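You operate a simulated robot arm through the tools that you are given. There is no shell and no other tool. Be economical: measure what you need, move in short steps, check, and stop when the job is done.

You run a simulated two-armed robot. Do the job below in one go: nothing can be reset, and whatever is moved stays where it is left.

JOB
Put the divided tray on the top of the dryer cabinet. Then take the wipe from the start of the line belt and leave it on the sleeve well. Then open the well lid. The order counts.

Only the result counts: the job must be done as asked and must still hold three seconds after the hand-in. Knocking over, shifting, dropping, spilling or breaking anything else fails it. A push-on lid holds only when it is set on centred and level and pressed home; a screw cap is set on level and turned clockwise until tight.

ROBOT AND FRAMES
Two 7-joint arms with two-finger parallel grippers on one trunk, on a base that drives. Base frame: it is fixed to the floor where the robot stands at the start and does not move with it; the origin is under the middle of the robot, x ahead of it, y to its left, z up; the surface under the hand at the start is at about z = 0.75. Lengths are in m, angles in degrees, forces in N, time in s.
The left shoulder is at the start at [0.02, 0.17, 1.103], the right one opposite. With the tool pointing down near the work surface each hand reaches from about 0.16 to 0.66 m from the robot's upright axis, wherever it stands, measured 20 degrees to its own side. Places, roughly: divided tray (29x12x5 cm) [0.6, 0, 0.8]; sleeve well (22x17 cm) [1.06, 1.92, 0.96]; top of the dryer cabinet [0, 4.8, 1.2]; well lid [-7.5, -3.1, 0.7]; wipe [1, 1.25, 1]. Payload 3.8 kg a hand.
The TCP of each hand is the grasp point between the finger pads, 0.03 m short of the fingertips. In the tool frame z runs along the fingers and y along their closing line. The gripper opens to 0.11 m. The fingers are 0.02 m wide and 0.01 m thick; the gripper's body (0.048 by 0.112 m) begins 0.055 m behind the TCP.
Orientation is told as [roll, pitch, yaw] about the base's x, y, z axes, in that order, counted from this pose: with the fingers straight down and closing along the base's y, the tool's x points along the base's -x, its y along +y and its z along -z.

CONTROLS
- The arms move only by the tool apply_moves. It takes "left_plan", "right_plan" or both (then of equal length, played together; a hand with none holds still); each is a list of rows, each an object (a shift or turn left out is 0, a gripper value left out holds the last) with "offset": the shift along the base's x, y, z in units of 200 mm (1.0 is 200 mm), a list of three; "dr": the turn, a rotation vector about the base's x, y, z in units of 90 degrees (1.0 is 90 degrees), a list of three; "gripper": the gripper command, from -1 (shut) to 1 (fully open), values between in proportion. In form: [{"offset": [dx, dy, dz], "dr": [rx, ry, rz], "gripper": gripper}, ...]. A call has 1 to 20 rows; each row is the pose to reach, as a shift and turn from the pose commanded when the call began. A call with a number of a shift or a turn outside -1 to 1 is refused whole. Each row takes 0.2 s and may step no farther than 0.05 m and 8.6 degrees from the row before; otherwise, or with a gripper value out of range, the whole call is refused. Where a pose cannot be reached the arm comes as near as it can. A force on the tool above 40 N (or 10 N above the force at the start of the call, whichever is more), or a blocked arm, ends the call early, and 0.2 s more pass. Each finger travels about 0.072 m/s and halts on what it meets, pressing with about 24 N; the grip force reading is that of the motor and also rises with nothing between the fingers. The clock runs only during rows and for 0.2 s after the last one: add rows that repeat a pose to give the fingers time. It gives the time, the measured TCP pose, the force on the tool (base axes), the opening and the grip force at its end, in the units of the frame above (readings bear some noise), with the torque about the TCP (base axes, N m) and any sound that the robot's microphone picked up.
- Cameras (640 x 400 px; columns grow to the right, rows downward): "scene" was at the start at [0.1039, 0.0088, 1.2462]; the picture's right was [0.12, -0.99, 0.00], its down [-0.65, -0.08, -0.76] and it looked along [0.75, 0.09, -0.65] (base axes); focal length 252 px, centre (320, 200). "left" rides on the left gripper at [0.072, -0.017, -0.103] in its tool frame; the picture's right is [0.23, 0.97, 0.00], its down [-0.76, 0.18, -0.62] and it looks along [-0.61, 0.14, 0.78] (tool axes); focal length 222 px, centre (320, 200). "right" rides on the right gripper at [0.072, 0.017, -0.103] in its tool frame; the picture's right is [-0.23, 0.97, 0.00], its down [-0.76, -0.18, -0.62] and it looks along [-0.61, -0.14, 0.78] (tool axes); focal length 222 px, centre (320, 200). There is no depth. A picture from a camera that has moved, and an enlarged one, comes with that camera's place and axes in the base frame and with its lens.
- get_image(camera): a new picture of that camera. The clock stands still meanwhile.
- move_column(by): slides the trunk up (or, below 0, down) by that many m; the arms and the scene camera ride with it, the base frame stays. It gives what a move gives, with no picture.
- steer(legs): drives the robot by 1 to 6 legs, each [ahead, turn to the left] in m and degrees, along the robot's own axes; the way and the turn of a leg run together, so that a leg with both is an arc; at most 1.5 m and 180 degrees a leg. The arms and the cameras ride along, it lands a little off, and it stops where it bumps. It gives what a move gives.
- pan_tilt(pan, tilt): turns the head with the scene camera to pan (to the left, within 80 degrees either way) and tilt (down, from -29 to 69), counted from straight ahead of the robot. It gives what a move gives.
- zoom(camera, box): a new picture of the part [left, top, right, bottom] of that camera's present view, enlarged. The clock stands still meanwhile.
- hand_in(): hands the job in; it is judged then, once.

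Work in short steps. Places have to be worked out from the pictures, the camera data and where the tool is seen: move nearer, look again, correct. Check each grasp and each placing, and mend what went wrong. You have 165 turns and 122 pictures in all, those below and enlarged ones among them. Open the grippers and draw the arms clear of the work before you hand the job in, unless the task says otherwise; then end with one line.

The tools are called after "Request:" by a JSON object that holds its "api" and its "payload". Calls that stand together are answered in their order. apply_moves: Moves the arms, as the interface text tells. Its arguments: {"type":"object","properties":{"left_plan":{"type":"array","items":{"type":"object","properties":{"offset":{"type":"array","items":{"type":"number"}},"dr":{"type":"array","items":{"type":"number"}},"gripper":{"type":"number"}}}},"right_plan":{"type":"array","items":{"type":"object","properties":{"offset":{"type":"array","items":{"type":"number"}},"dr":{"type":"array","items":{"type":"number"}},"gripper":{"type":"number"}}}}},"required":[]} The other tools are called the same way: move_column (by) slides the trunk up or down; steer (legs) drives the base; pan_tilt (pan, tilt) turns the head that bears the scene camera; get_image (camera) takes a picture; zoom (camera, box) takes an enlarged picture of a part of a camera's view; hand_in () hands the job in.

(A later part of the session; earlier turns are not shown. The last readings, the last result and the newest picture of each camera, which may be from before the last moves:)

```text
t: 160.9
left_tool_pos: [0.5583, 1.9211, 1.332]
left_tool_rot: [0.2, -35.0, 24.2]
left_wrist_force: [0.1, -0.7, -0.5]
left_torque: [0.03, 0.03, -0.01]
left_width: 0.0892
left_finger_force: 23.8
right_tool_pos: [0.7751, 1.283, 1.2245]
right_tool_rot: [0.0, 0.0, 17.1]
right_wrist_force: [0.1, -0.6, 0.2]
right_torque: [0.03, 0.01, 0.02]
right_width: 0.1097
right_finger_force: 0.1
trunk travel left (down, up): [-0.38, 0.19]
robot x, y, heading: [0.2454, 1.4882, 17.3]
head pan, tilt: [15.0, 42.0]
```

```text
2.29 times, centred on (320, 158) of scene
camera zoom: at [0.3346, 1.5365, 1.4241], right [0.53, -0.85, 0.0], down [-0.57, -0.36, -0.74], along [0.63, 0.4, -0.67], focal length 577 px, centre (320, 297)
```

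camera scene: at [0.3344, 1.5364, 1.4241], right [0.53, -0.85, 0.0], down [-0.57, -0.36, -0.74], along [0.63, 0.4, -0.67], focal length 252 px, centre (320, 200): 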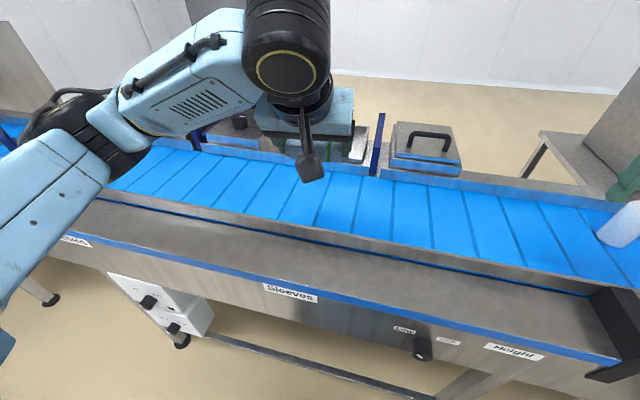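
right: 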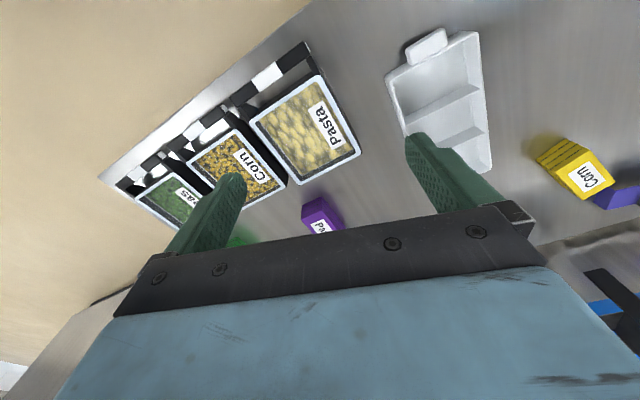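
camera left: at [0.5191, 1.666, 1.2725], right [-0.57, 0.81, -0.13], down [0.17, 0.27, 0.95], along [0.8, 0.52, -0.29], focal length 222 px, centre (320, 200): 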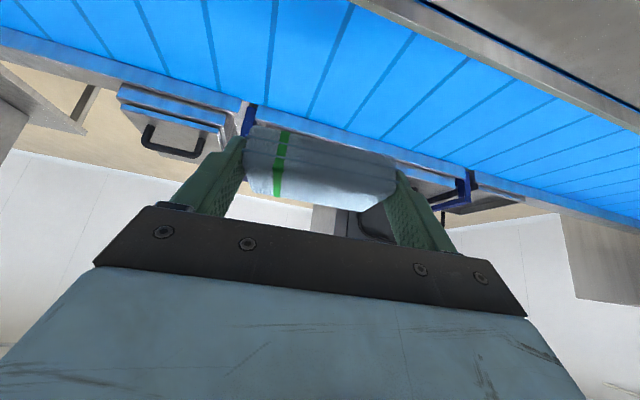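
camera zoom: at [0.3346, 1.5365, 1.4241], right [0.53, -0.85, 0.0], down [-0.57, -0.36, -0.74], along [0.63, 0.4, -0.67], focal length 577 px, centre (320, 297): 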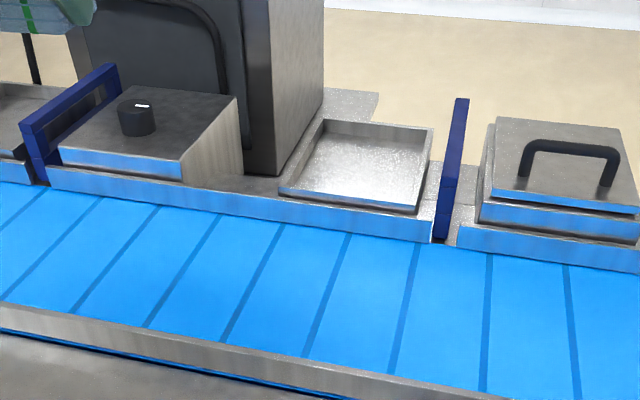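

The well is clear: it spans s≈1.43–1.64 along the line, d≈1.46–1.63 deep, floor near z 0.965, with a blue board to its right. I drive 0.11 m closer.

Request:
{"api": "steer", "payload": {"legs": [[0.11, 0]]}}

Request:
{"api": "apply_moves", "payload": {"left_plan": [{"offset": [0.1, -0.17, -0.1], "dr": [0, 0, -0.02]}, {"offset": [0.2, -0.34, -0.2], "dr": [0, 0, -0.04]}, {"offset": [0.32, -0.5, -0.3], "dr": [0, 0, -0.06]}, {"offset": [0.44, -0.6, -0.4], "dr": [0, 0, -0.078]}, {"offset": [0.6, -0.7, -0.45], "dr": [0, 0, -0.078]}, {"offset": [0.75, -0.75, -0.5], "dr": [0, 0, -0.078]}, {"offset": [0.75, -0.75, -0.5], "dr": [0, 0, -0.078]}]}}

Request:
{"api": "pan_tilt", "payload": {"pan": 5, "tilt": 40}}

Request:
{"api": "get_image", "payload": {"camera": "scene"}}

```text
t: 162.1
left_tool_pos: [0.6621, 1.9537, 1.3301]
left_tool_rot: [0.2, -35.0, 24.1]
left_wrist_force: [0.8, -0.7, -1.0]
left_torque: [-0.02, 0.0, -0.03]
left_width: 0.0892
left_finger_force: 24.0
right_tool_pos: [0.8783, 1.3159, 1.2248]
right_tool_rot: [0.0, 0.0, 17.0]
right_wrist_force: [0.9, 0.2, -0.9]
right_torque: [0.02, 0.05, 0.05]
right_width: 0.11
right_finger_force: 0.1
trunk travel left (down, up): [-0.38, 0.19]
robot x, y, heading: [0.3439, 1.5195, 17.1]
head pan, tilt: [15.0, 42.0]
```

```text
t: 163.7
left_tool_pos: [0.8109, 1.8017, 1.2298]
left_tool_rot: [0.3, -35.0, 17.2]
left_wrist_force: [0.3, 0.0, 0.0]
left_torque: [0.03, -0.01, -0.01]
left_width: 0.0891
left_finger_force: 24.5
right_tool_pos: [0.8782, 1.3145, 1.2267]
right_tool_rot: [0.0, 0.0, 17.1]
right_wrist_force: [-0.3, 0.4, 0.8]
right_torque: [-0.01, 0.01, -0.01]
right_width: 0.1101
right_finger_force: 0.0
trunk travel left (down, up): [-0.38, 0.19]
robot x, y, heading: [0.3462, 1.5239, 16.8]
head pan, tilt: [15.0, 42.0]
```

```text
t: 164.4
left_tool_pos: [0.8117, 1.8034, 1.2303]
left_tool_rot: [0.2, -34.9, 17.0]
left_wrist_force: [0.1, -0.8, -1.0]
left_torque: [0.02, -0.01, 0.02]
left_width: 0.0893
left_finger_force: 23.9
right_tool_pos: [0.877, 1.3148, 1.2259]
right_tool_rot: [0.0, 0.0, 17.2]
right_wrist_force: [0.6, -0.1, -0.9]
right_torque: [0.0, -0.02, 0.0]
right_width: 0.1099
right_finger_force: 0.0
trunk travel left (down, up): [-0.38, 0.19]
robot x, y, heading: [0.3455, 1.5165, 17.3]
head pan, tilt: [5.0, 40.0]
```

```text
62 pictures are left
camera scene: at [0.4452, 1.5561, 1.427], right [0.38, -0.93, 0.0], down [-0.6, -0.24, -0.77], along [0.71, 0.29, -0.64], focal length 252 px, centre (320, 200)
```

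scene: 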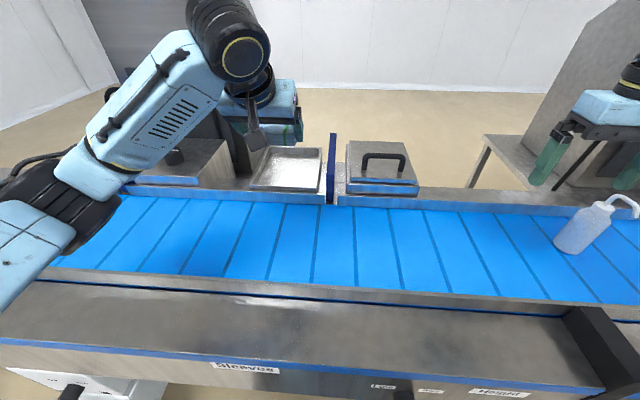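

The well spans s 1.43–1.62, d 1.44–1.64. I move the wipe out over it, staying above the board's height for now.

Request:
{"api": "apply_moves", "payload": {"left_plan": [{"offset": [0.15, 0.07, 0]}, {"offset": [0.3, 0.14, -0.05]}, {"offset": [0.45, 0.21, -0.12]}, {"offset": [0.6, 0.28, -0.2]}, {"offset": [0.75, 0.36, -0.3]}, {"offset": [0.913, 0.435, -0.4]}, {"offset": [0.913, 0.435, -0.5]}, {"offset": [0.913, 0.435, -0.5]}]}}

Request:
{"api": "get_image", "payload": {"camera": "scene"}}

Request:
{"api": "get_image", "payload": {"camera": "left"}}

```text
t: 166.2
left_tool_pos: [0.9955, 1.8897, 1.1313]
left_tool_rot: [0.4, -35.0, 17.1]
left_wrist_force: [-0.1, -0.5, -0.9]
left_torque: [-0.01, 0.01, 0.04]
left_width: 0.0893
left_finger_force: 24.2
right_tool_pos: [0.8783, 1.314, 1.225]
right_tool_rot: [0.0, 0.0, 17.1]
right_wrist_force: [0.7, -0.1, 1.0]
right_torque: [-0.02, 0.0, 0.01]
right_width: 0.1098
right_finger_force: 0.0
trunk travel left (down, up): [-0.38, 0.19]
robot x, y, heading: [0.3466, 1.522, 17.3]
head pan, tilt: [5.0, 40.0]
```

```text
61 pictures are left
camera scene: at [0.4453, 1.5557, 1.427], right [0.38, -0.93, 0.0], down [-0.6, -0.24, -0.77], along [0.71, 0.29, -0.64], focal length 252 px, centre (320, 200)
```

scene: 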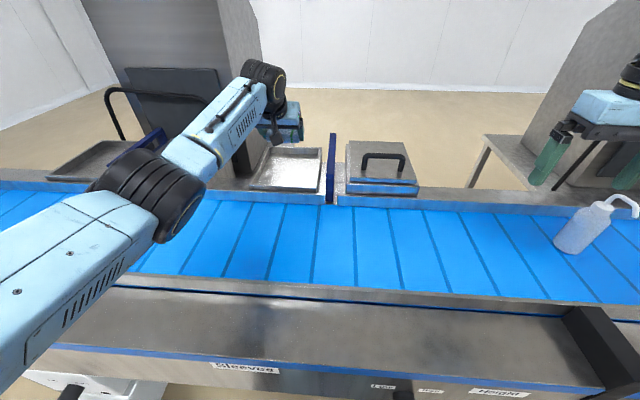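

```text
60 pictures are left
camera left: at [0.885, 1.8376, 1.1737], right [-0.47, 0.88, -0.13], down [0.2, 0.24, 0.95], along [0.86, 0.42, -0.29], focal length 222 px, centre (320, 200)
```

left: 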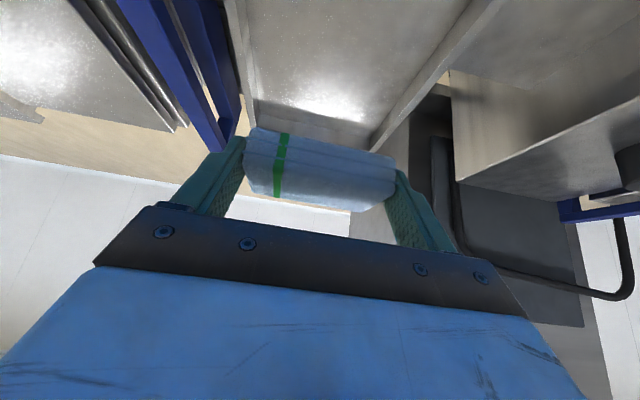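

Reach suffices. I advance 4 cm more to the well's centre and lower to about 2 cm above its floor.

Request:
{"api": "apply_moves", "payload": {"left_plan": [{"offset": [0.1, 0.05, -0.05]}, {"offset": [0.185, 0.092, -0.15]}, {"offset": [0.185, 0.092, -0.27]}, {"offset": [0.185, 0.092, -0.39]}, {"offset": [0.185, 0.092, -0.5]}, {"offset": [0.185, 0.092, -0.54]}, {"offset": [0.185, 0.092, -0.54]}]}}

Request:
{"api": "get_image", "payload": {"camera": "left"}}

Request:
{"api": "zoom", "payload": {"camera": "scene", "box": [190, 80, 390, 230]}}

```text
t: 167.8
left_tool_pos: [1.0039, 1.9017, 1.0287]
left_tool_rot: [0.2, -35.0, 17.1]
left_wrist_force: [0.1, -0.9, -1.1]
left_torque: [0.0, 0.0, 0.0]
left_width: 0.0893
left_finger_force: 24.1
left hand out of reach, approached as far as the arm can: row 1, 2, 3, 4, 5, 6, 7
right_tool_pos: [0.8772, 1.3148, 1.227]
right_tool_rot: [0.1, 0.0, 17.2]
right_wrist_force: [0.1, -0.5, 0.6]
right_torque: [0.01, 0.01, 0.01]
right_width: 0.1101
right_finger_force: 0.1
trunk travel left (down, up): [-0.38, 0.19]
robot x, y, heading: [0.346, 1.5183, 17.2]
head pan, tilt: [5.0, 40.0]
```

```text
59 pictures are left
camera left: at [0.8936, 1.849, 1.0715], right [-0.47, 0.88, -0.13], down [0.2, 0.25, 0.95], along [0.86, 0.42, -0.29], focal length 222 px, centre (320, 200)
```

left: 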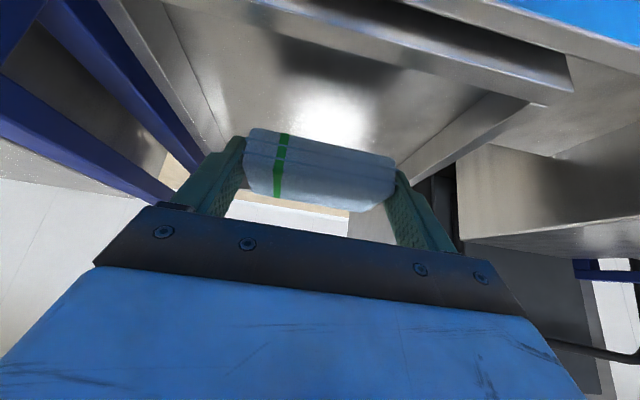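

```text
2.67 times, centred on (290, 155) of scene
camera zoom: at [0.4452, 1.5564, 1.427], right [0.38, -0.93, 0.0], down [-0.6, -0.24, -0.77], along [0.71, 0.29, -0.64], focal length 673 px, centre (400, 320)
```

zoom: 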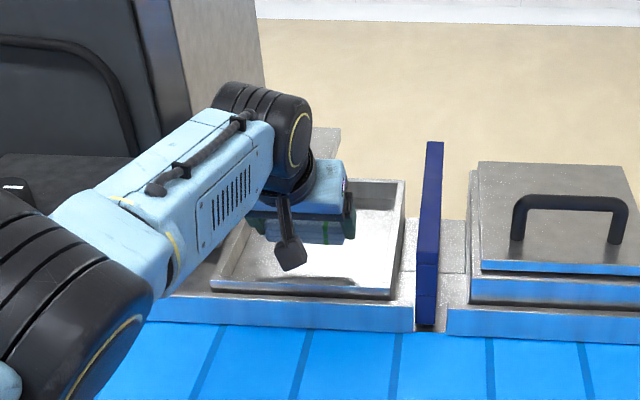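

The arm is at its reach limit with the wipe's centre about 7 cm inside the well's near edge, which is well inside. I lower with the trunk to keep the reach.

Request:
{"api": "move_column", "payload": {"by": -0.02}}

Request:
{"api": "get_image", "payload": {"camera": "left"}}

```text
t: 168.4
left_tool_pos: [1.0036, 1.9004, 1.0101]
left_tool_rot: [0.2, -35.1, 17.1]
left_wrist_force: [0.5, 0.0, -0.8]
left_torque: [-0.01, -0.01, 0.01]
left_width: 0.0894
left_finger_force: 24.1
right_tool_pos: [0.8763, 1.3149, 1.2055]
right_tool_rot: [0.0, 0.0, 17.1]
right_wrist_force: [0.0, -0.9, 0.4]
right_torque: [-0.02, -0.03, -0.01]
right_width: 0.11
right_finger_force: 0.1
trunk travel left (down, up): [-0.36, 0.21]
robot x, y, heading: [0.3477, 1.5192, 17.2]
head pan, tilt: [5.0, 40.0]
```

```text
57 pictures are left
camera left: at [0.8932, 1.8489, 1.0518], right [-0.47, 0.88, -0.13], down [0.2, 0.25, 0.95], along [0.86, 0.42, -0.29], focal length 222 px, centre (320, 200)
```

left: 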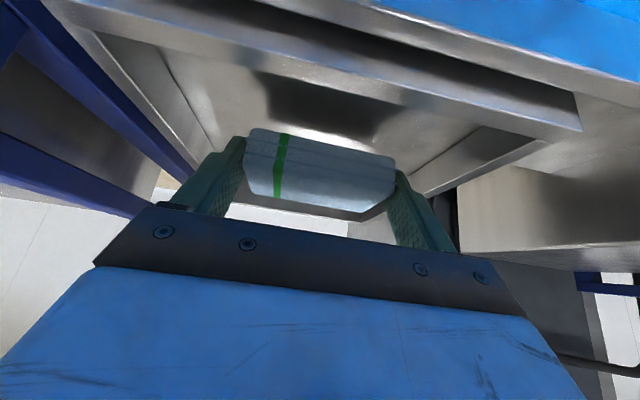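

The wipe's reflection is still a little apart from it, so I lower another 1.5 cm.

Request:
{"api": "move_column", "payload": {"by": -0.015}}

Request:
{"api": "get_image", "payload": {"camera": "left"}}

```text
t: 169.1
left_tool_pos: [1.004, 1.9012, 0.9943]
left_tool_rot: [0.2, -35.0, 17.3]
left_wrist_force: [-0.2, 0.6, -0.2]
left_torque: [-0.04, 0.01, -0.01]
left_width: 0.089
left_finger_force: 24.1
right_tool_pos: [0.8782, 1.3149, 1.191]
right_tool_rot: [0.0, 0.0, 17.0]
right_wrist_force: [-0.4, -0.2, 1.0]
right_torque: [-0.02, 0.0, -0.01]
right_width: 0.11
right_finger_force: 0.2
trunk travel left (down, up): [-0.345, 0.225]
robot x, y, heading: [0.3455, 1.5202, 17.2]
head pan, tilt: [5.0, 40.0]
```

```text
56 pictures are left
camera left: at [0.8933, 1.8491, 1.0367], right [-0.47, 0.88, -0.13], down [0.2, 0.25, 0.95], along [0.86, 0.42, -0.29], focal length 222 px, centre (320, 200)
```

left: 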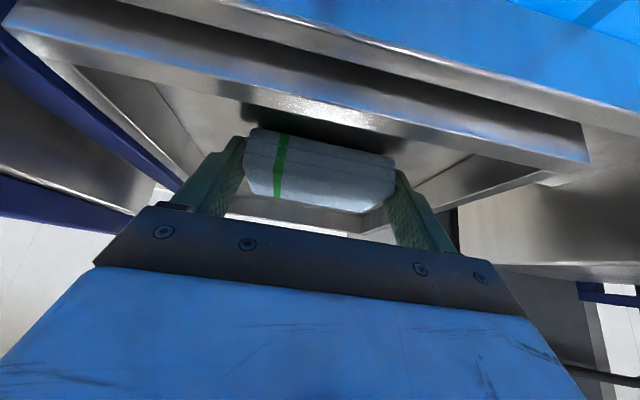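

No contact yet and the wipe is inside the rim (rim inner edge d≈1.46, wipe's near edge ≈1.49). I lower another 1 cm.

Request:
{"api": "move_column", "payload": {"by": -0.01}}

Request:
{"api": "get_image", "payload": {"camera": "left"}}

```text
t: 169.7
left_tool_pos: [1.004, 1.8999, 0.9897]
left_tool_rot: [0.1, -35.8, 17.2]
left_wrist_force: [-0.8, 2.9, 19.5]
left_torque: [-0.73, -0.4, -0.05]
left_width: 0.0892
left_finger_force: 23.7
right_tool_pos: [0.876, 1.3143, 1.1814]
right_tool_rot: [0.0, 0.0, 17.1]
right_wrist_force: [-0.8, 0.2, 0.2]
right_torque: [0.01, 0.01, 0.02]
right_width: 0.1101
right_finger_force: 0.1
trunk travel left (down, up): [-0.335, 0.235]
robot x, y, heading: [0.3464, 1.5213, 17.1]
head pan, tilt: [5.0, 40.0]
```

```text
55 pictures are left
camera left: at [0.8932, 1.849, 1.0315], right [-0.47, 0.88, -0.13], down [0.19, 0.24, 0.95], along [0.86, 0.42, -0.28], focal length 222 px, centre (320, 200)
```

left: 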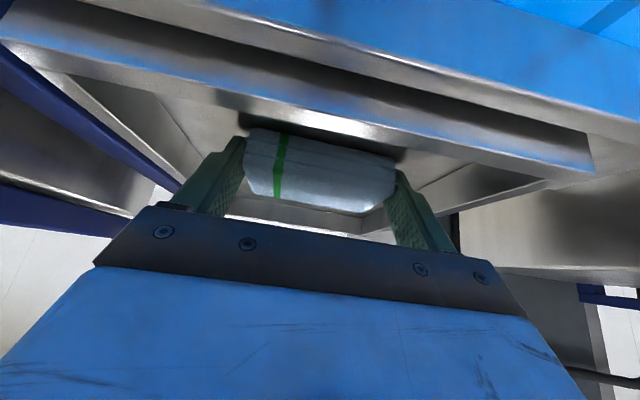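

The wipe has touched the well's floor (19.5 N). I relax a few millimetres and open the fingers.

Request:
{"api": "move_column", "payload": {"by": 0.004}}

Request:
{"api": "apply_moves", "payload": {"left_plan": [{"gripper": 0.8}, {"gripper": 1}, {"gripper": 1}]}}

Request:
{"api": "get_image", "payload": {"camera": "left"}}

```text
t: 170.2
left_tool_pos: [1.0046, 1.9004, 0.9907]
left_tool_rot: [0.2, -35.3, 17.2]
left_wrist_force: [6.9, 4.4, 15.8]
left_torque: [-0.54, -0.56, 0.38]
left_width: 0.0892
left_finger_force: 23.8
right_tool_pos: [0.8778, 1.3151, 1.185]
right_tool_rot: [-0.1, 0.0, 17.1]
right_wrist_force: [-0.5, 0.1, 0.1]
right_torque: [0.0, 0.0, 0.05]
right_width: 0.11
right_finger_force: 0.0
trunk travel left (down, up): [-0.339, 0.231]
robot x, y, heading: [0.3476, 1.5205, 17.0]
head pan, tilt: [5.0, 40.0]
```

```text
t: 171.0
left_tool_pos: [1.0021, 1.9037, 0.991]
left_tool_rot: [0.2, -35.0, 17.2]
left_wrist_force: [-2.4, 16.9, 18.1]
left_torque: [-0.36, -0.35, 0.33]
left_width: 0.1018
left_finger_force: 0.1
right_tool_pos: [0.8758, 1.3166, 1.1857]
right_tool_rot: [-0.2, -0.1, 17.1]
right_wrist_force: [-0.3, 0.4, 0.0]
right_torque: [0.0, -0.01, 0.01]
right_width: 0.1099
right_finger_force: 0.1
trunk travel left (down, up): [-0.339, 0.231]
robot x, y, heading: [0.3473, 1.5172, 17.1]
head pan, tilt: [5.0, 40.0]
```

```text
54 pictures are left
camera left: at [0.8917, 1.8516, 1.0328], right [-0.47, 0.87, -0.13], down [0.2, 0.24, 0.95], along [0.86, 0.42, -0.29], focal length 222 px, centre (320, 200)
```

left: 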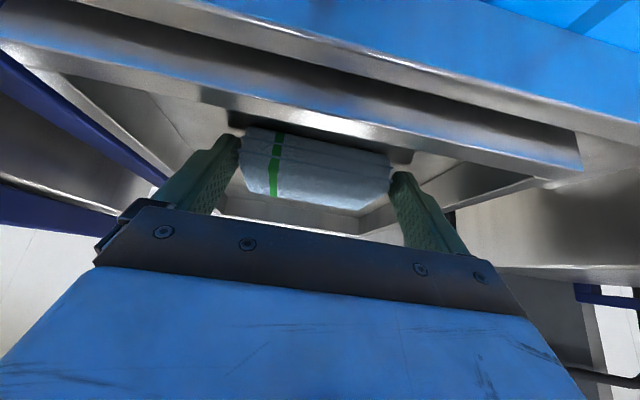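

The right finger is pressing the well's side wall (16.9 N sideways). I ease the hand a few millimetres left and up, then rise slowly.

Request:
{"api": "apply_moves", "payload": {"left_plan": [{"offset": [-0.003, 0.01, 0.02], "gripper": 0.8}, {"offset": [-0.003, 0.01, 0.04]}, {"offset": [-0.003, 0.01, 0.06]}, {"offset": [-0.003, 0.01, 0.06]}]}}

Request:
{"api": "get_image", "payload": {"camera": "left"}}

```text
t: 172.0
left_tool_pos: [1.0025, 1.9032, 0.9994]
left_tool_rot: [0.2, -34.9, 17.1]
left_wrist_force: [0.1, -0.3, -0.1]
left_torque: [0.0, 0.0, 0.0]
left_width: 0.099
left_finger_force: 0.1
right_tool_pos: [0.8779, 1.3155, 1.185]
right_tool_rot: [0.0, 0.0, 17.1]
right_wrist_force: [0.0, -0.5, 0.3]
right_torque: [-0.02, -0.01, -0.01]
right_width: 0.11
right_finger_force: 0.0
trunk travel left (down, up): [-0.339, 0.231]
robot x, y, heading: [0.348, 1.5187, 17.0]
head pan, tilt: [5.0, 40.0]
```

```text
53 pictures are left
camera left: at [0.8929, 1.8504, 1.0421], right [-0.47, 0.88, -0.13], down [0.2, 0.25, 0.95], along [0.86, 0.42, -0.29], focal length 222 px, centre (320, 200)
```

left: 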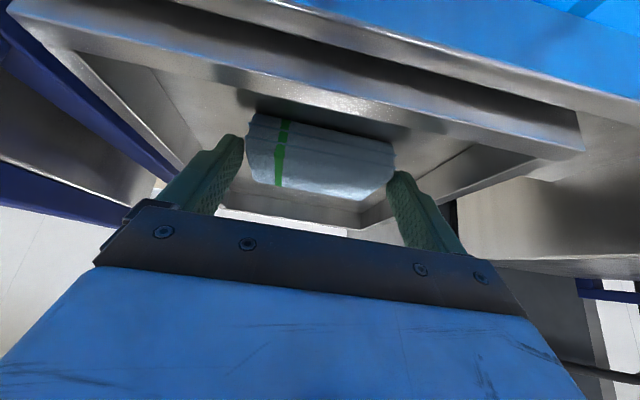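

Free of contact; the wipe stays in the well. I withdraw along the tool axis and look.

Request:
{"api": "apply_moves", "payload": {"left_plan": [{"offset": [-0.03, -0.009, 0.05]}, {"offset": [-0.07, -0.02, 0.12]}, {"offset": [-0.13, -0.04, 0.22]}, {"offset": [-0.21, -0.06, 0.34]}, {"offset": [-0.3, -0.09, 0.48]}, {"offset": [-0.4, -0.12, 0.65]}, {"offset": [-0.52, -0.16, 0.8]}, {"offset": [-0.7, -0.2, 0.9]}, {"offset": [-0.7, -0.2, 0.9]}]}}

Request:
{"api": "zoom", "payload": {"camera": "scene", "box": [190, 80, 390, 230]}}

Request:
{"api": "get_image", "payload": {"camera": "left"}}

```text
t: 174.0
left_tool_pos: [0.8629, 1.8643, 1.1806]
left_tool_rot: [0.2, -35.0, 17.2]
left_wrist_force: [-0.2, -0.4, 0.2]
left_torque: [0.01, 0.06, 0.0]
left_width: 0.099
left_finger_force: 0.1
right_tool_pos: [0.8773, 1.3149, 1.1847]
right_tool_rot: [0.0, 0.0, 17.0]
right_wrist_force: [-0.2, -0.5, -0.5]
right_torque: [0.01, 0.02, -0.04]
right_width: 0.1102
right_finger_force: 0.1
trunk travel left (down, up): [-0.339, 0.231]
robot x, y, heading: [0.3485, 1.5209, 17.4]
head pan, tilt: [5.0, 40.0]
```

```text
2.67 times, centred on (290, 155) of scene
camera zoom: at [0.4456, 1.5561, 1.386], right [0.38, -0.93, 0.0], down [-0.6, -0.24, -0.77], along [0.71, 0.29, -0.64], focal length 673 px, centre (400, 320)
```

zoom: 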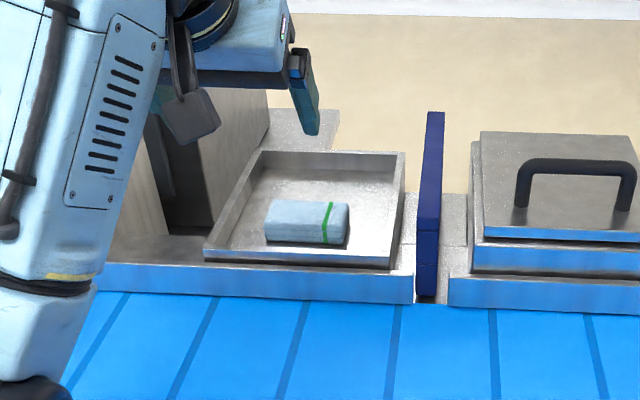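

```text
51 pictures are left
camera left: at [0.7528, 1.8109, 1.2234], right [-0.47, 0.88, -0.13], down [0.2, 0.25, 0.95], along [0.86, 0.42, -0.29], focal length 222 px, centre (320, 200)
```

left: 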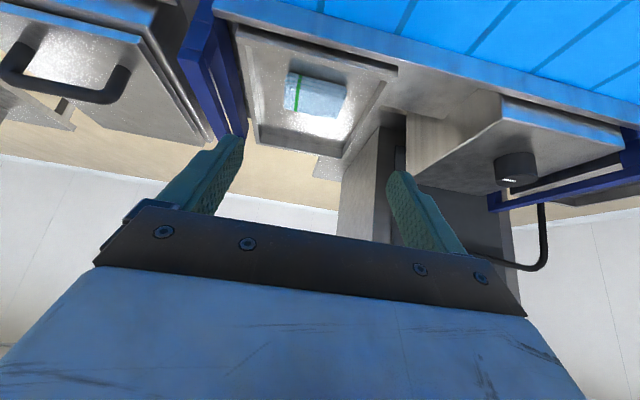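

The wipe lies flat inside the sleeve well. I level and tuck the left hand, back away from the line, and turn toward the far well lid to look for it.

Request:
{"api": "apply_moves", "payload": {"left_plan": [{"offset": [-0.1, -0.03, 0.05], "dr": [-0.019, 0.062, 0]}, {"offset": [-0.2, -0.06, 0.1], "dr": [-0.038, 0.124, 0]}, {"offset": [-0.32, -0.09, 0.15], "dr": [-0.057, 0.186, 0]}, {"offset": [-0.45, -0.13, 0.2], "dr": [-0.076, 0.248, 0]}, {"offset": [-0.58, -0.17, 0.2], "dr": [-0.095, 0.31, 0]}, {"offset": [-0.7, -0.2, 0.2], "dr": [-0.114, 0.372, 0]}, {"offset": [-0.7, -0.2, 0.2], "dr": [-0.114, 0.372, 0]}]}}

Request:
{"api": "steer", "payload": {"legs": [[-0.5, 0], [0, -165]]}}

Request:
{"api": "pan_tilt", "payload": {"pan": 0, "tilt": 10}}

Request:
{"api": "get_image", "payload": {"camera": "scene"}}

```text
t: 175.6
left_tool_pos: [0.723, 1.8239, 1.2202]
left_tool_rot: [0.4, -0.1, 17.2]
left_wrist_force: [0.8, 0.8, -0.3]
left_torque: [-0.04, 0.01, 0.01]
left_width: 0.099
left_finger_force: 0.1
right_tool_pos: [0.8777, 1.3156, 1.1851]
right_tool_rot: [-0.1, 0.0, 17.1]
right_wrist_force: [-0.3, 0.8, 0.5]
right_torque: [-0.03, 0.01, 0.02]
right_width: 0.11
right_finger_force: 0.0
trunk travel left (down, up): [-0.339, 0.231]
robot x, y, heading: [0.3474, 1.5188, 17.1]
head pan, tilt: [5.0, 40.0]
```

```text
t: 185.2
left_tool_pos: [-0.4016, 0.9712, 1.2204]
left_tool_rot: [0.3, 0.0, -146.2]
left_wrist_force: [-0.4, -0.1, -0.4]
left_torque: [0.01, 0.03, -0.02]
left_width: 0.0992
left_finger_force: 0.1
right_tool_pos: [-0.6962, 1.4132, 1.1848]
right_tool_rot: [0.0, 0.0, -146.1]
right_wrist_force: [-0.2, 0.0, -0.3]
right_torque: [-0.02, 0.02, -0.01]
right_width: 0.1102
right_finger_force: 0.0
trunk travel left (down, up): [-0.339, 0.231]
robot x, y, heading: [-0.1296, 1.3722, -146.1]
head pan, tilt: [5.0, 40.0]
```

```text
t: 186.2
left_tool_pos: [-0.4012, 0.9705, 1.2196]
left_tool_rot: [0.2, 0.0, -146.1]
left_wrist_force: [-1.1, 0.1, 0.7]
left_torque: [-0.02, -0.03, -0.01]
left_width: 0.0987
left_finger_force: 0.1
right_tool_pos: [-0.6958, 1.4129, 1.1857]
right_tool_rot: [0.0, 0.0, -146.1]
right_wrist_force: [0.4, -0.5, 0.8]
right_torque: [0.0, -0.02, -0.03]
right_width: 0.1103
right_finger_force: 0.0
trunk travel left (down, up): [-0.339, 0.231]
robot x, y, heading: [-0.1281, 1.3711, -146.0]
head pan, tilt: [0.0, 10.0]
```

```text
50 pictures are left
camera scene: at [-0.2251, 1.306, 1.4336], right [-0.56, 0.83, 0.0], down [0.14, 0.1, -0.98], along [-0.82, -0.55, -0.17], focal length 252 px, centre (320, 200)
```

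scene: 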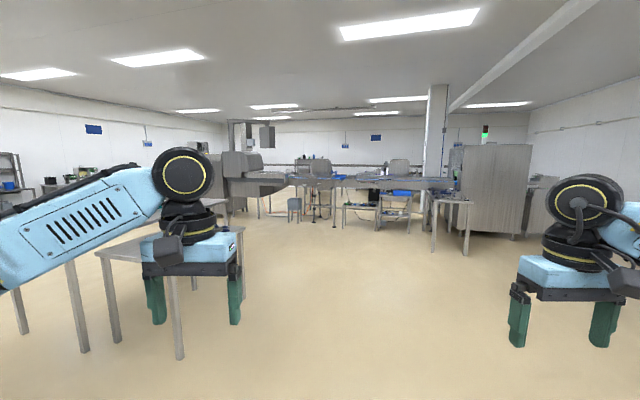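

The lid's rough place projects to about (332, 178) in this view; I zoom there to see the route.

Request:
{"api": "zoom", "payload": {"camera": "scene", "box": [220, 120, 480, 270]}}

```text
2.46 times, centred on (350, 195) of scene
camera zoom: at [-0.2251, 1.306, 1.4336], right [-0.56, 0.83, 0.0], down [0.14, 0.1, -0.98], along [-0.82, -0.55, -0.17], focal length 622 px, centre (246, 212)
```

zoom: 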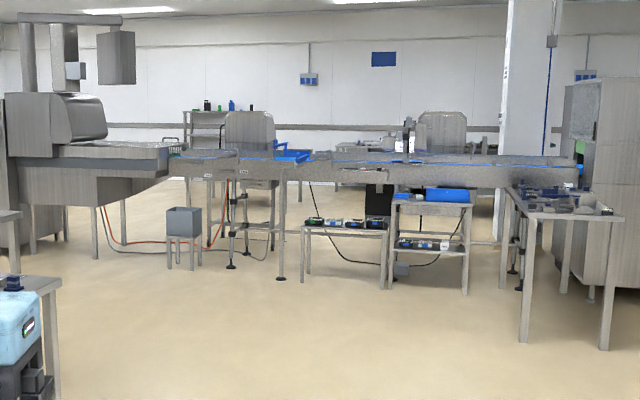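

The lid lies along a second line across the room, about 8 m off over clear floor. I drive 4.2 m toward it and look again.

Request:
{"api": "steer", "payload": {"legs": [[0, -3], [1.4, 0], [1.4, 0], [1.4, 0]]}}

Request:
{"api": "get_image", "payload": {"camera": "scene"}}

```text
t: 206.8
left_tool_pos: [-3.9692, -1.2623, 1.2207]
left_tool_rot: [0.3, 0.0, -147.3]
left_wrist_force: [1.1, 0.2, -0.9]
left_torque: [0.01, 0.01, 0.0]
left_width: 0.099
left_finger_force: 0.1
right_tool_pos: [-4.2554, -0.8131, 1.1844]
right_tool_rot: [0.0, 0.0, -147.4]
right_wrist_force: [0.5, 0.2, -0.1]
right_torque: [0.0, -0.01, -0.03]
right_width: 0.1099
right_finger_force: 0.1
trunk travel left (down, up): [-0.339, 0.231]
robot x, y, heading: [-3.6912, -0.8705, -147.5]
head pan, tilt: [0.0, 10.0]
```

```text
48 pictures are left
camera scene: at [-3.7866, -0.9317, 1.4337], right [-0.54, 0.84, 0.0], down [0.15, 0.09, -0.98], along [-0.83, -0.53, -0.17], focal length 252 px, centre (320, 200)
```

scene: 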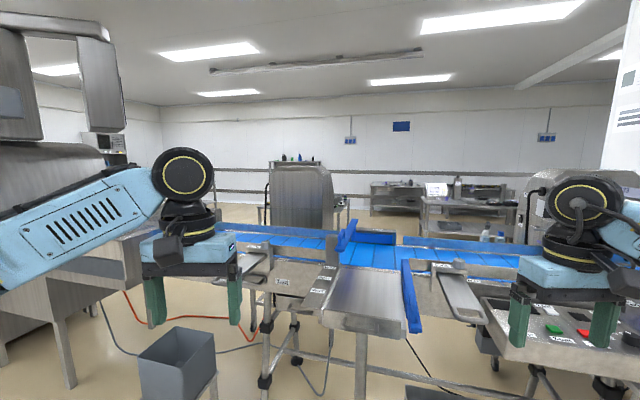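

I zoom on the area around (330, 198), where the lid should be.

Request:
{"api": "zoom", "payload": {"camera": "scene", "box": [230, 140, 520, 320]}}

```text
2.21 times, centred on (375, 230) of scene
camera zoom: at [-3.7866, -0.9317, 1.4337], right [-0.54, 0.84, 0.0], down [0.15, 0.09, -0.98], along [-0.83, -0.53, -0.17], focal length 557 px, centre (199, 134)
```

zoom: 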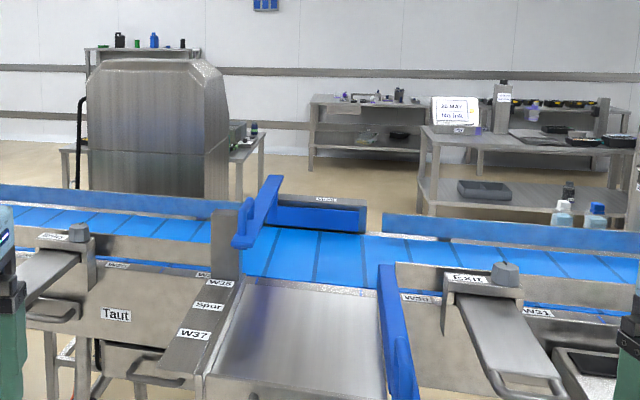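

The lid's place is about 2.5 m behind this line, so I need a way around. I look to both sides.

Request:
{"api": "pan_tilt", "payload": {"pan": 60, "tilt": 12}}

Request:
{"api": "get_image", "payload": {"camera": "scene"}}

Request:
{"api": "pan_tilt", "payload": {"pan": -60, "tilt": 12}}

Request:
{"api": "get_image", "payload": {"camera": "scene"}}

```text
t: 208.1
left_tool_pos: [-3.9699, -1.2626, 1.2185]
left_tool_rot: [0.3, -0.2, -147.3]
left_wrist_force: [0.5, -0.1, 0.1]
left_torque: [0.0, -0.01, 0.01]
left_width: 0.0991
left_finger_force: 0.0
right_tool_pos: [-4.2546, -0.8144, 1.1839]
right_tool_rot: [0.0, 0.0, -147.3]
right_wrist_force: [0.2, 0.1, 0.2]
right_torque: [-0.02, -0.01, 0.01]
right_width: 0.1103
right_finger_force: 0.3
trunk travel left (down, up): [-0.339, 0.231]
robot x, y, heading: [-3.689, -0.8678, -147.4]
head pan, tilt: [60.0, 12.0]
```

```text
46 pictures are left
camera scene: at [-3.7038, -0.9745, 1.4305], right [-1.0, -0.05, 0.0], down [-0.01, 0.21, -0.98], along [0.05, -0.98, -0.21], focal length 252 px, centre (320, 200)
```

scene: 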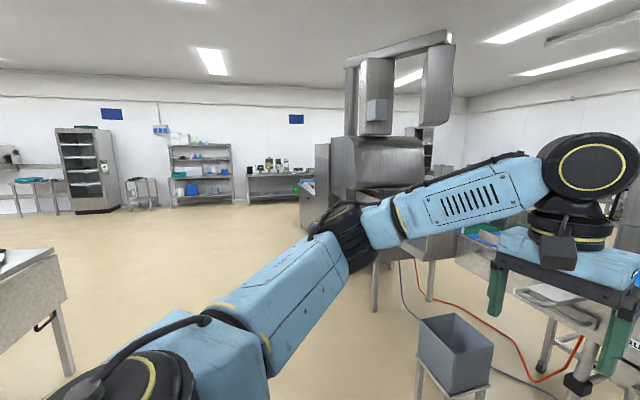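

```text
t: 210.1
left_tool_pos: [-3.9694, -1.2629, 1.2194]
left_tool_rot: [0.4, 0.0, -147.2]
left_wrist_force: [-0.5, 0.8, -0.1]
left_torque: [0.01, -0.01, -0.02]
left_width: 0.0988
left_finger_force: 0.0
right_tool_pos: [-4.2556, -0.814, 1.1844]
right_tool_rot: [0.1, 0.0, -147.4]
right_wrist_force: [0.4, 0.0, -0.5]
right_torque: [0.0, 0.02, 0.02]
right_width: 0.11
right_finger_force: 0.0
trunk travel left (down, up): [-0.339, 0.231]
robot x, y, heading: [-3.6952, -0.8676, -147.2]
head pan, tilt: [-60.0, 12.0]
```

```text
45 pictures are left
camera scene: at [-3.791, -0.8386, 1.4305], right [0.46, 0.89, 0.0], down [0.18, -0.1, -0.98], along [-0.87, 0.45, -0.21], focal length 252 px, centre (320, 200)
```

scene: 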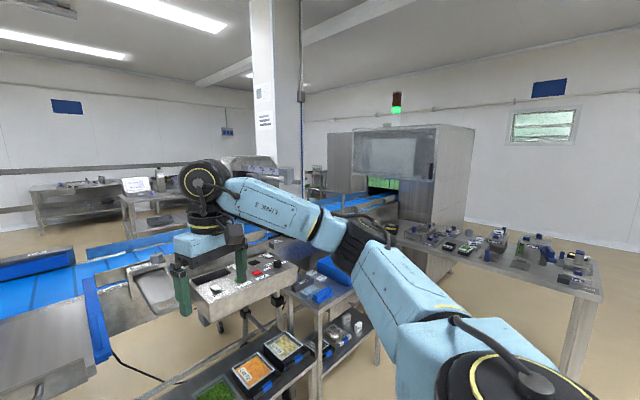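

The open aisle around the left end of the machine looks free. I turn toward heading -71° and drive along the line in front of it.

Request:
{"api": "steer", "payload": {"legs": [[0, 76], [1.4, 0], [1.4, 0], [1.3, 0]]}}

Request:
{"api": "pan_tilt", "payload": {"pan": -50, "tilt": 12}}

Request:
{"api": "get_image", "payload": {"camera": "scene"}}

```text
t: 233.0
left_tool_pos: [-2.0168, -5.0955, 1.2192]
left_tool_rot: [0.2, 0.0, -70.0]
left_wrist_force: [0.7, 0.5, -0.1]
left_torque: [-0.05, 0.01, 0.02]
left_width: 0.099
left_finger_force: 0.0
right_tool_pos: [-2.5175, -5.2747, 1.1848]
right_tool_rot: [0.0, -0.1, -70.1]
right_wrist_force: [0.4, -0.4, -0.2]
right_torque: [0.03, -0.01, 0.02]
right_width: 0.1101
right_finger_force: 0.0
trunk travel left (down, up): [-0.339, 0.231]
robot x, y, heading: [-2.3413, -4.7355, -69.9]
head pan, tilt: [-60.0, 12.0]
```

```text
t: 233.7
left_tool_pos: [-2.0173, -5.0949, 1.2198]
left_tool_rot: [0.2, 0.0, -70.1]
left_wrist_force: [-0.4, 0.1, 0.2]
left_torque: [-0.01, 0.04, 0.01]
left_width: 0.0991
left_finger_force: 0.1
right_tool_pos: [-2.5177, -5.2758, 1.1849]
right_tool_rot: [0.0, 0.1, -70.1]
right_wrist_force: [0.8, -0.4, -0.4]
right_torque: [-0.05, -0.01, -0.01]
right_width: 0.1102
right_finger_force: 0.1
trunk travel left (down, up): [-0.339, 0.231]
robot x, y, heading: [-2.338, -4.7344, -70.1]
head pan, tilt: [-50.0, 12.0]
```

```text
44 pictures are left
camera scene: at [-2.3801, -4.8373, 1.4305], right [-0.87, 0.5, 0.0], down [0.1, 0.18, -0.98], along [-0.49, -0.85, -0.21], focal length 252 px, centre (320, 200)
```

scene: 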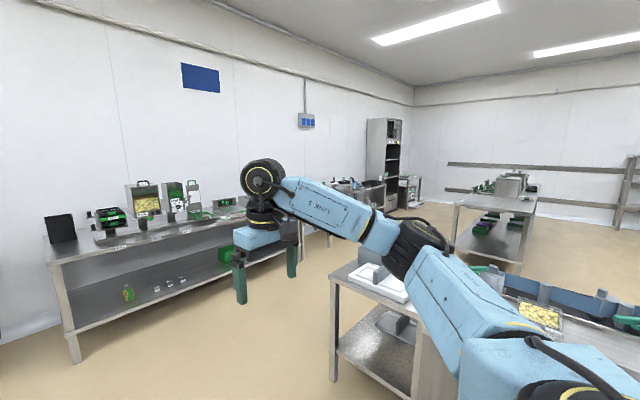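

The aisle between the table end (s≈-4.8) and the wall bench (s≈-6.15) is about 1.35 m wide. I drive to its centre and turn right into it.

Request:
{"api": "steer", "payload": {"legs": [[0, -3.3], [1.53, 0], [0, -90], [1.0, 0]]}}

Request:
{"api": "pan_tilt", "payload": {"pan": -35, "tilt": 12}}

Request:
{"api": "get_image", "payload": {"camera": "scene"}}

```text
refused: 1.53 is not a number from -1.5 to 1.5
```

```text
t: 234.5
left_tool_pos: [-2.0167, -5.0953, 1.2199]
left_tool_rot: [0.3, 0.1, -70.0]
left_wrist_force: [0.7, -1.0, -1.1]
left_torque: [-0.04, 0.01, 0.0]
left_width: 0.0988
left_finger_force: 0.1
right_tool_pos: [-2.5173, -5.2758, 1.1852]
right_tool_rot: [0.0, 0.1, -70.1]
right_wrist_force: [0.7, 0.2, -0.4]
right_torque: [0.04, 0.0, 0.0]
right_width: 0.1102
right_finger_force: 0.1
trunk travel left (down, up): [-0.339, 0.231]
robot x, y, heading: [-2.3377, -4.736, -70.1]
head pan, tilt: [-35.0, 12.0]
```

```text
43 pictures are left
camera scene: at [-2.3576, -4.8466, 1.4305], right [-0.97, 0.26, 0.0], down [0.05, 0.2, -0.98], along [-0.25, -0.94, -0.21], focal length 252 px, centre (320, 200)
```

scene: 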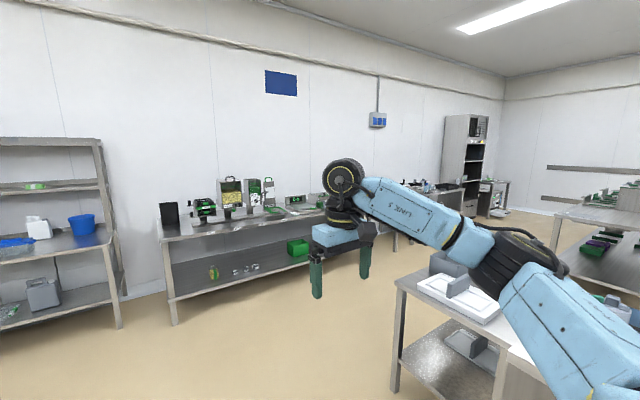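

The leg was too long; I send it again split in allowed lengths.

Request:
{"api": "steer", "payload": {"legs": [[0, -3.3], [1.5, 0], [0, -90], [1.0, 0]]}}

Request:
{"api": "get_image", "payload": {"camera": "scene"}}

```text
t: 251.1
left_tool_pos: [-3.2587, -6.7503, 1.2194]
left_tool_rot: [0.3, 0.0, -164.2]
left_wrist_force: [-0.9, 0.5, -0.1]
left_torque: [0.01, -0.02, -0.01]
left_width: 0.0988
left_finger_force: 0.0
right_tool_pos: [-3.4013, -6.2383, 1.1837]
right_tool_rot: [0.0, -0.1, -164.3]
right_wrist_force: [-0.6, 0.1, 0.1]
right_torque: [0.01, 0.01, 0.0]
right_width: 0.1098
right_finger_force: 0.1
trunk travel left (down, up): [-0.339, 0.231]
robot x, y, heading: [-2.8742, -6.4564, -164.3]
head pan, tilt: [-35.0, 12.0]
```

```text
42 pictures are left
camera scene: at [-2.9851, -6.4316, 1.4304], right [0.33, 0.94, 0.0], down [0.2, -0.07, -0.98], along [-0.92, 0.32, -0.21], focal length 252 px, centre (320, 200)
```

scene: 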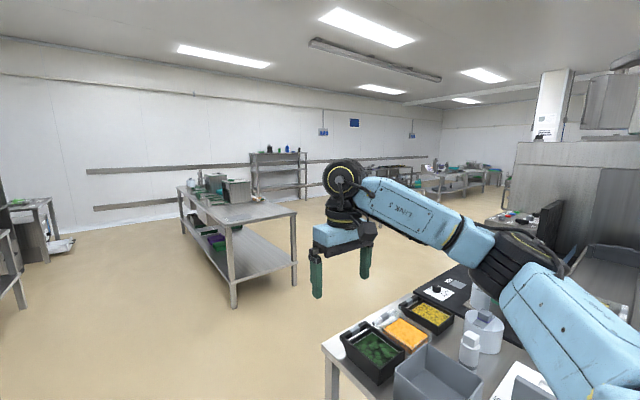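

The passage continues: ahead, then right between two tables at d≈-6.2. I drive through and look toward the lid's place.

Request:
{"api": "steer", "payload": {"legs": [[0, 0.9], [1.5, 0], [0.1, 0], [0, -90], [1.5, 0], [1.0, 0]]}}

Request:
{"api": "pan_tilt", "payload": {"pan": 30, "tilt": 15}}

Request:
{"api": "get_image", "payload": {"camera": "scene"}}

```text
t: 275.4
left_tool_pos: [-5.4564, -4.1431, 1.2194]
left_tool_rot: [0.3, -0.1, 106.9]
left_wrist_force: [-0.5, 0.7, 0.6]
left_torque: [0.04, -0.01, -0.02]
left_width: 0.0993
left_finger_force: 0.1
right_tool_pos: [-4.9477, -3.9901, 1.1848]
right_tool_rot: [-0.1, 0.0, 106.8]
right_wrist_force: [0.0, 0.3, -0.7]
right_torque: [-0.02, 0.01, -0.01]
right_width: 0.1101
right_finger_force: 0.0
trunk travel left (down, up): [-0.339, 0.231]
robot x, y, heading: [-5.1536, -4.5184, 107.1]
head pan, tilt: [-35.0, 12.0]
```

```text
t: 276.7
left_tool_pos: [-5.4562, -4.1425, 1.2195]
left_tool_rot: [0.3, 0.1, 107.0]
left_wrist_force: [-1.0, 0.5, 0.1]
left_torque: [0.01, -0.01, 0.01]
left_width: 0.0988
left_finger_force: 0.1
right_tool_pos: [-4.9465, -3.9903, 1.1839]
right_tool_rot: [0.1, 0.0, 106.7]
right_wrist_force: [1.1, -0.5, -0.5]
right_torque: [0.01, -0.03, -0.01]
right_width: 0.1102
right_finger_force: 0.0
trunk travel left (down, up): [-0.339, 0.231]
robot x, y, heading: [-5.1521, -4.5182, 106.9]
head pan, tilt: [30.0, 15.0]
```

```text
41 pictures are left
camera scene: at [-5.2297, -4.4369, 1.4256], right [0.68, 0.73, 0.0], down [0.19, -0.18, -0.97], along [-0.71, 0.66, -0.26], focal length 252 px, centre (320, 200)
```

scene: 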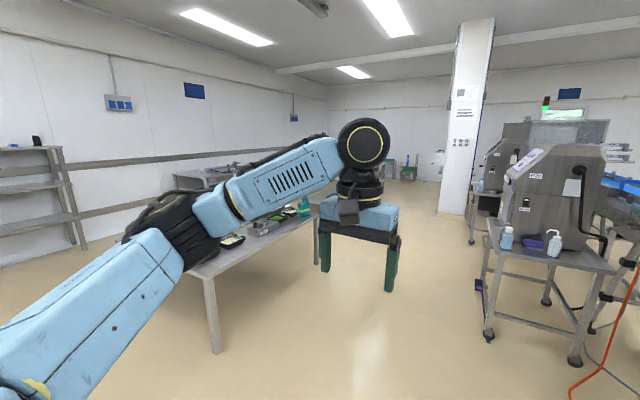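

The lid's place projects to about (267, 203), on the table ahead-left partly hidden by the arm. I zoom in.

Request:
{"api": "zoom", "payload": {"camera": "scene", "box": [180, 170, 340, 290]}}

```text
3.33 times, centred on (260, 230) of scene
camera zoom: at [-5.2297, -4.4369, 1.4256], right [0.68, 0.73, 0.0], down [0.19, -0.18, -0.97], along [-0.71, 0.66, -0.26], focal length 842 px, centre (520, 100)
```

zoom: 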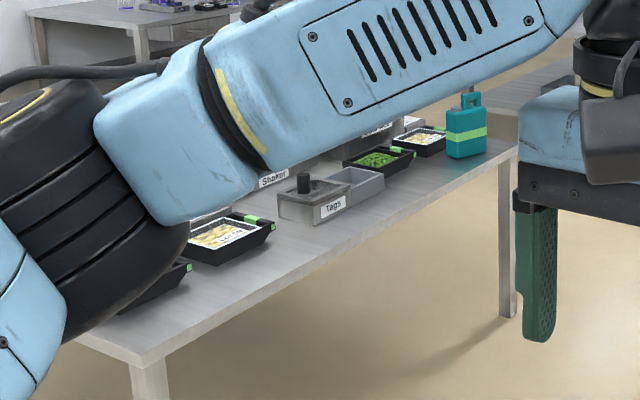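

A table with lidded and lidless boxes ("Tags", "Shaker", …) stands there with its front edge at d≈-7.5. I drive along to s≈-0.9 and turn to face it.

Request:
{"api": "steer", "payload": {"legs": [[1.5, 0], [0.45, 0], [0, 90]]}}

Request:
{"api": "pan_tilt", "payload": {"pan": 0, "tilt": 28}}

Request:
{"api": "get_image", "payload": {"camera": "scene"}}

```text
t: 285.3
left_tool_pos: [-5.9301, -2.5463, 1.2194]
left_tool_rot: [0.4, 0.0, 106.6]
left_wrist_force: [0.5, -0.1, 0.2]
left_torque: [0.0, 0.0, 0.0]
left_width: 0.0988
left_finger_force: 0.1
right_tool_pos: [-5.4157, -2.4058, 1.1886]
right_tool_rot: [-0.4, 1.2, 107.0]
right_wrist_force: [1.9, -6.7, 1.6]
right_torque: [0.68, 0.24, -0.03]
right_width: 0.1098
right_finger_force: 0.0
trunk travel left (down, up): [-0.339, 0.231]
robot x, y, heading: [-5.6303, -2.9236, 106.6]
head pan, tilt: [30.0, 15.0]
stopped in leg 2: the force on the tool passed its limit at 174 N (the readings are from after the stop); the commanded pose is now the measured one
```

```text
t: 286.2
left_tool_pos: [-5.9313, -2.5463, 1.2203]
left_tool_rot: [0.3, 0.1, 106.5]
left_wrist_force: [-0.3, 0.0, 0.0]
left_torque: [-0.04, -0.01, 0.0]
left_width: 0.0988
left_finger_force: 0.1
right_tool_pos: [-5.4158, -2.4066, 1.1878]
right_tool_rot: [-0.5, 1.2, 106.9]
right_wrist_force: [3.7, -9.0, 1.0]
right_torque: [0.9, 0.42, -0.01]
right_width: 0.11
right_finger_force: 0.1
trunk travel left (down, up): [-0.339, 0.231]
robot x, y, heading: [-5.6313, -2.9242, 106.3]
head pan, tilt: [0.0, 28.0]
```

```text
39 pictures are left
camera scene: at [-5.664, -2.8202, 1.4048], right [0.96, 0.28, 0.0], down [0.13, -0.45, -0.88], along [-0.25, 0.85, -0.47], focal length 252 px, centre (320, 200)
```

scene: 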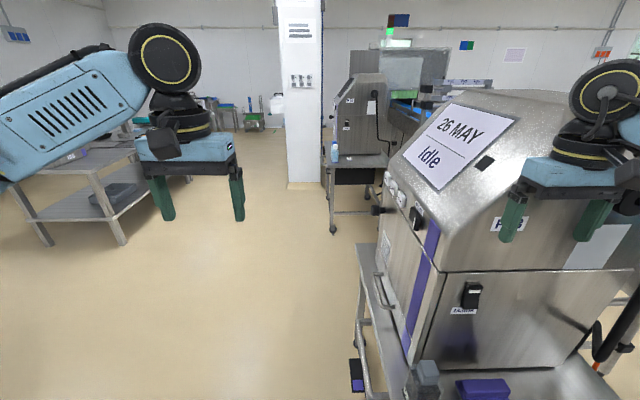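

The right hand bumped the hooded machine on the right. I back off, then check that nothing there was moved.

Request:
{"api": "steer", "payload": {"legs": [[-0.45, 0]]}}

Request:
{"api": "pan_tilt", "payload": {"pan": -25, "tilt": 25}}

Request:
{"api": "get_image", "payload": {"camera": "scene"}}

```text
t: 288.9
left_tool_pos: [-5.8048, -2.9768, 1.2202]
left_tool_rot: [0.3, 0.0, 106.7]
left_wrist_force: [-0.6, 0.4, 0.4]
left_torque: [0.0, 0.0, -0.05]
left_width: 0.0991
left_finger_force: 0.0
right_tool_pos: [-5.2926, -2.8339, 1.187]
right_tool_rot: [-0.4, 1.2, 107.1]
right_wrist_force: [-0.1, 0.6, 0.3]
right_torque: [0.0, 0.03, 0.03]
right_width: 0.1102
right_finger_force: 0.1
trunk travel left (down, up): [-0.339, 0.231]
robot x, y, heading: [-5.5035, -3.3531, 106.7]
head pan, tilt: [0.0, 28.0]
```

```text
t: 289.8
left_tool_pos: [-5.8058, -2.9754, 1.2192]
left_tool_rot: [0.3, 0.1, 106.7]
left_wrist_force: [-0.3, -0.3, -0.5]
left_torque: [0.01, -0.02, 0.0]
left_width: 0.0989
left_finger_force: 0.1
right_tool_pos: [-5.2923, -2.8336, 1.1875]
right_tool_rot: [-0.5, 1.2, 107.2]
right_wrist_force: [-0.4, 0.0, -0.4]
right_torque: [-0.01, -0.02, -0.02]
right_width: 0.1101
right_finger_force: 0.1
trunk travel left (down, up): [-0.339, 0.231]
robot x, y, heading: [-5.5061, -3.3531, 106.5]
head pan, tilt: [-25.0, 25.0]
```

```text
38 pictures are left
camera scene: at [-5.4983, -3.2443, 1.4093], right [0.99, -0.14, 0.0], down [-0.06, -0.42, -0.91], along [0.13, 0.9, -0.42], focal length 252 px, centre (320, 200)
```

scene: 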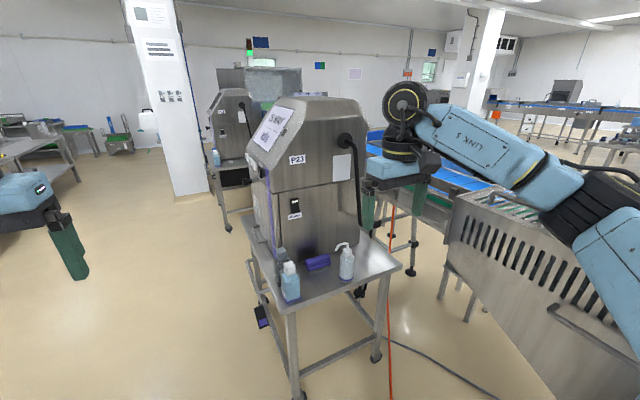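

Everything there still stands. I turn left in place to face the table and look.

Request:
{"api": "steer", "payload": {"legs": [[0, 90]]}}

Request:
{"api": "pan_tilt", "payload": {"pan": -20, "tilt": 22}}

Request:
{"api": "get_image", "payload": {"camera": "scene"}}

```text
t: 294.1
left_tool_pos: [-5.8822, -3.6566, 1.2196]
left_tool_rot: [0.3, 0.1, -163.2]
left_wrist_force: [-0.1, 0.2, -1.2]
left_torque: [0.01, 0.0, -0.02]
left_width: 0.099
left_finger_force: 0.1
right_tool_pos: [-6.0261, -3.1433, 1.1876]
right_tool_rot: [-0.4, 1.4, -162.6]
right_wrist_force: [0.9, -0.1, 0.0]
right_torque: [0.01, -0.03, -0.02]
right_width: 0.1099
right_finger_force: 0.0
trunk travel left (down, up): [-0.339, 0.231]
robot x, y, heading: [-5.5067, -3.3534, -163.2]
head pan, tilt: [-25.0, 25.0]
```

```text
t: 294.7
left_tool_pos: [-5.8822, -3.6547, 1.2192]
left_tool_rot: [0.3, 0.2, -163.2]
left_wrist_force: [-0.7, -0.2, 0.2]
left_torque: [-0.02, 0.01, 0.03]
left_width: 0.099
left_finger_force: 0.0
right_tool_pos: [-6.0251, -3.1429, 1.1863]
right_tool_rot: [-0.5, 1.3, -162.6]
right_wrist_force: [0.2, 0.1, 0.4]
right_torque: [-0.03, -0.02, 0.01]
right_width: 0.1099
right_finger_force: 0.0
trunk travel left (down, up): [-0.339, 0.231]
robot x, y, heading: [-5.503, -3.3537, -163.3]
head pan, tilt: [-20.0, 22.0]
```

```text
37 pictures are left
camera scene: at [-5.6184, -3.3563, 1.4142], right [0.06, 1.0, 0.0], down [0.37, -0.02, -0.93], along [-0.93, 0.05, -0.37], focal length 252 px, centre (320, 200)
```

scene: 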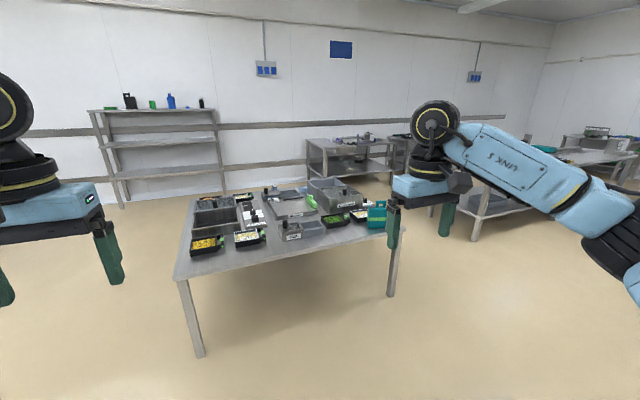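

The lid's place projects at about (338, 195): the grey box at the back right of this table. I zoom in.

Request:
{"api": "zoom", "payload": {"camera": "scene", "box": [180, 165, 400, 275]}}

Request:
{"api": "zoom", "payload": {"camera": "scene", "box": [280, 165, 390, 245]}}

```text
2.91 times, centred on (290, 220) of scene
camera zoom: at [-5.6184, -3.3563, 1.4142], right [0.06, 1.0, 0.0], down [0.37, -0.02, -0.93], along [-0.93, 0.05, -0.37], focal length 734 px, centre (407, 142)
```

zoom: 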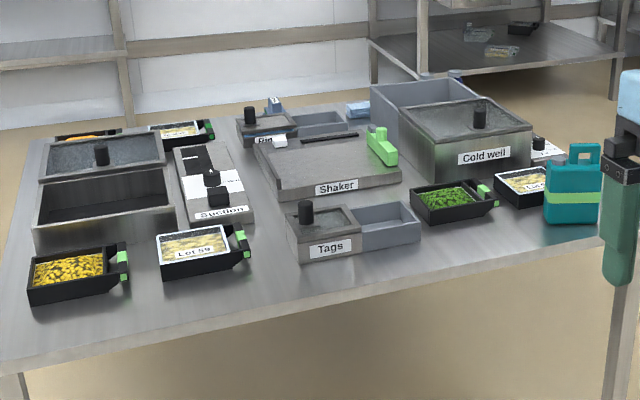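

```text
5.00 times, centred on (335, 205) of scene
camera zoom: at [-5.6184, -3.3563, 1.4142], right [0.06, 1.0, 0.0], down [0.37, -0.02, -0.93], along [-0.93, 0.05, -0.37], focal length 1262 px, centre (245, 175)
```

zoom: 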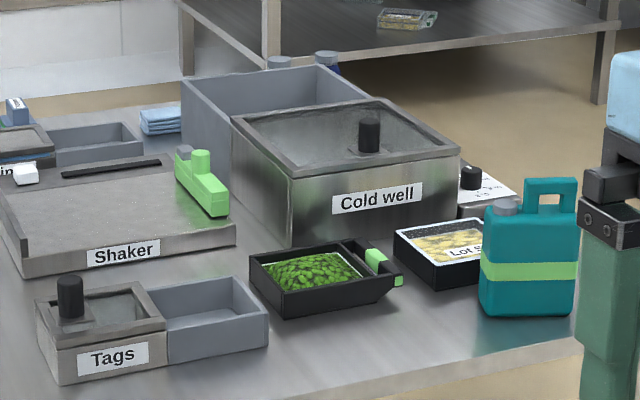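

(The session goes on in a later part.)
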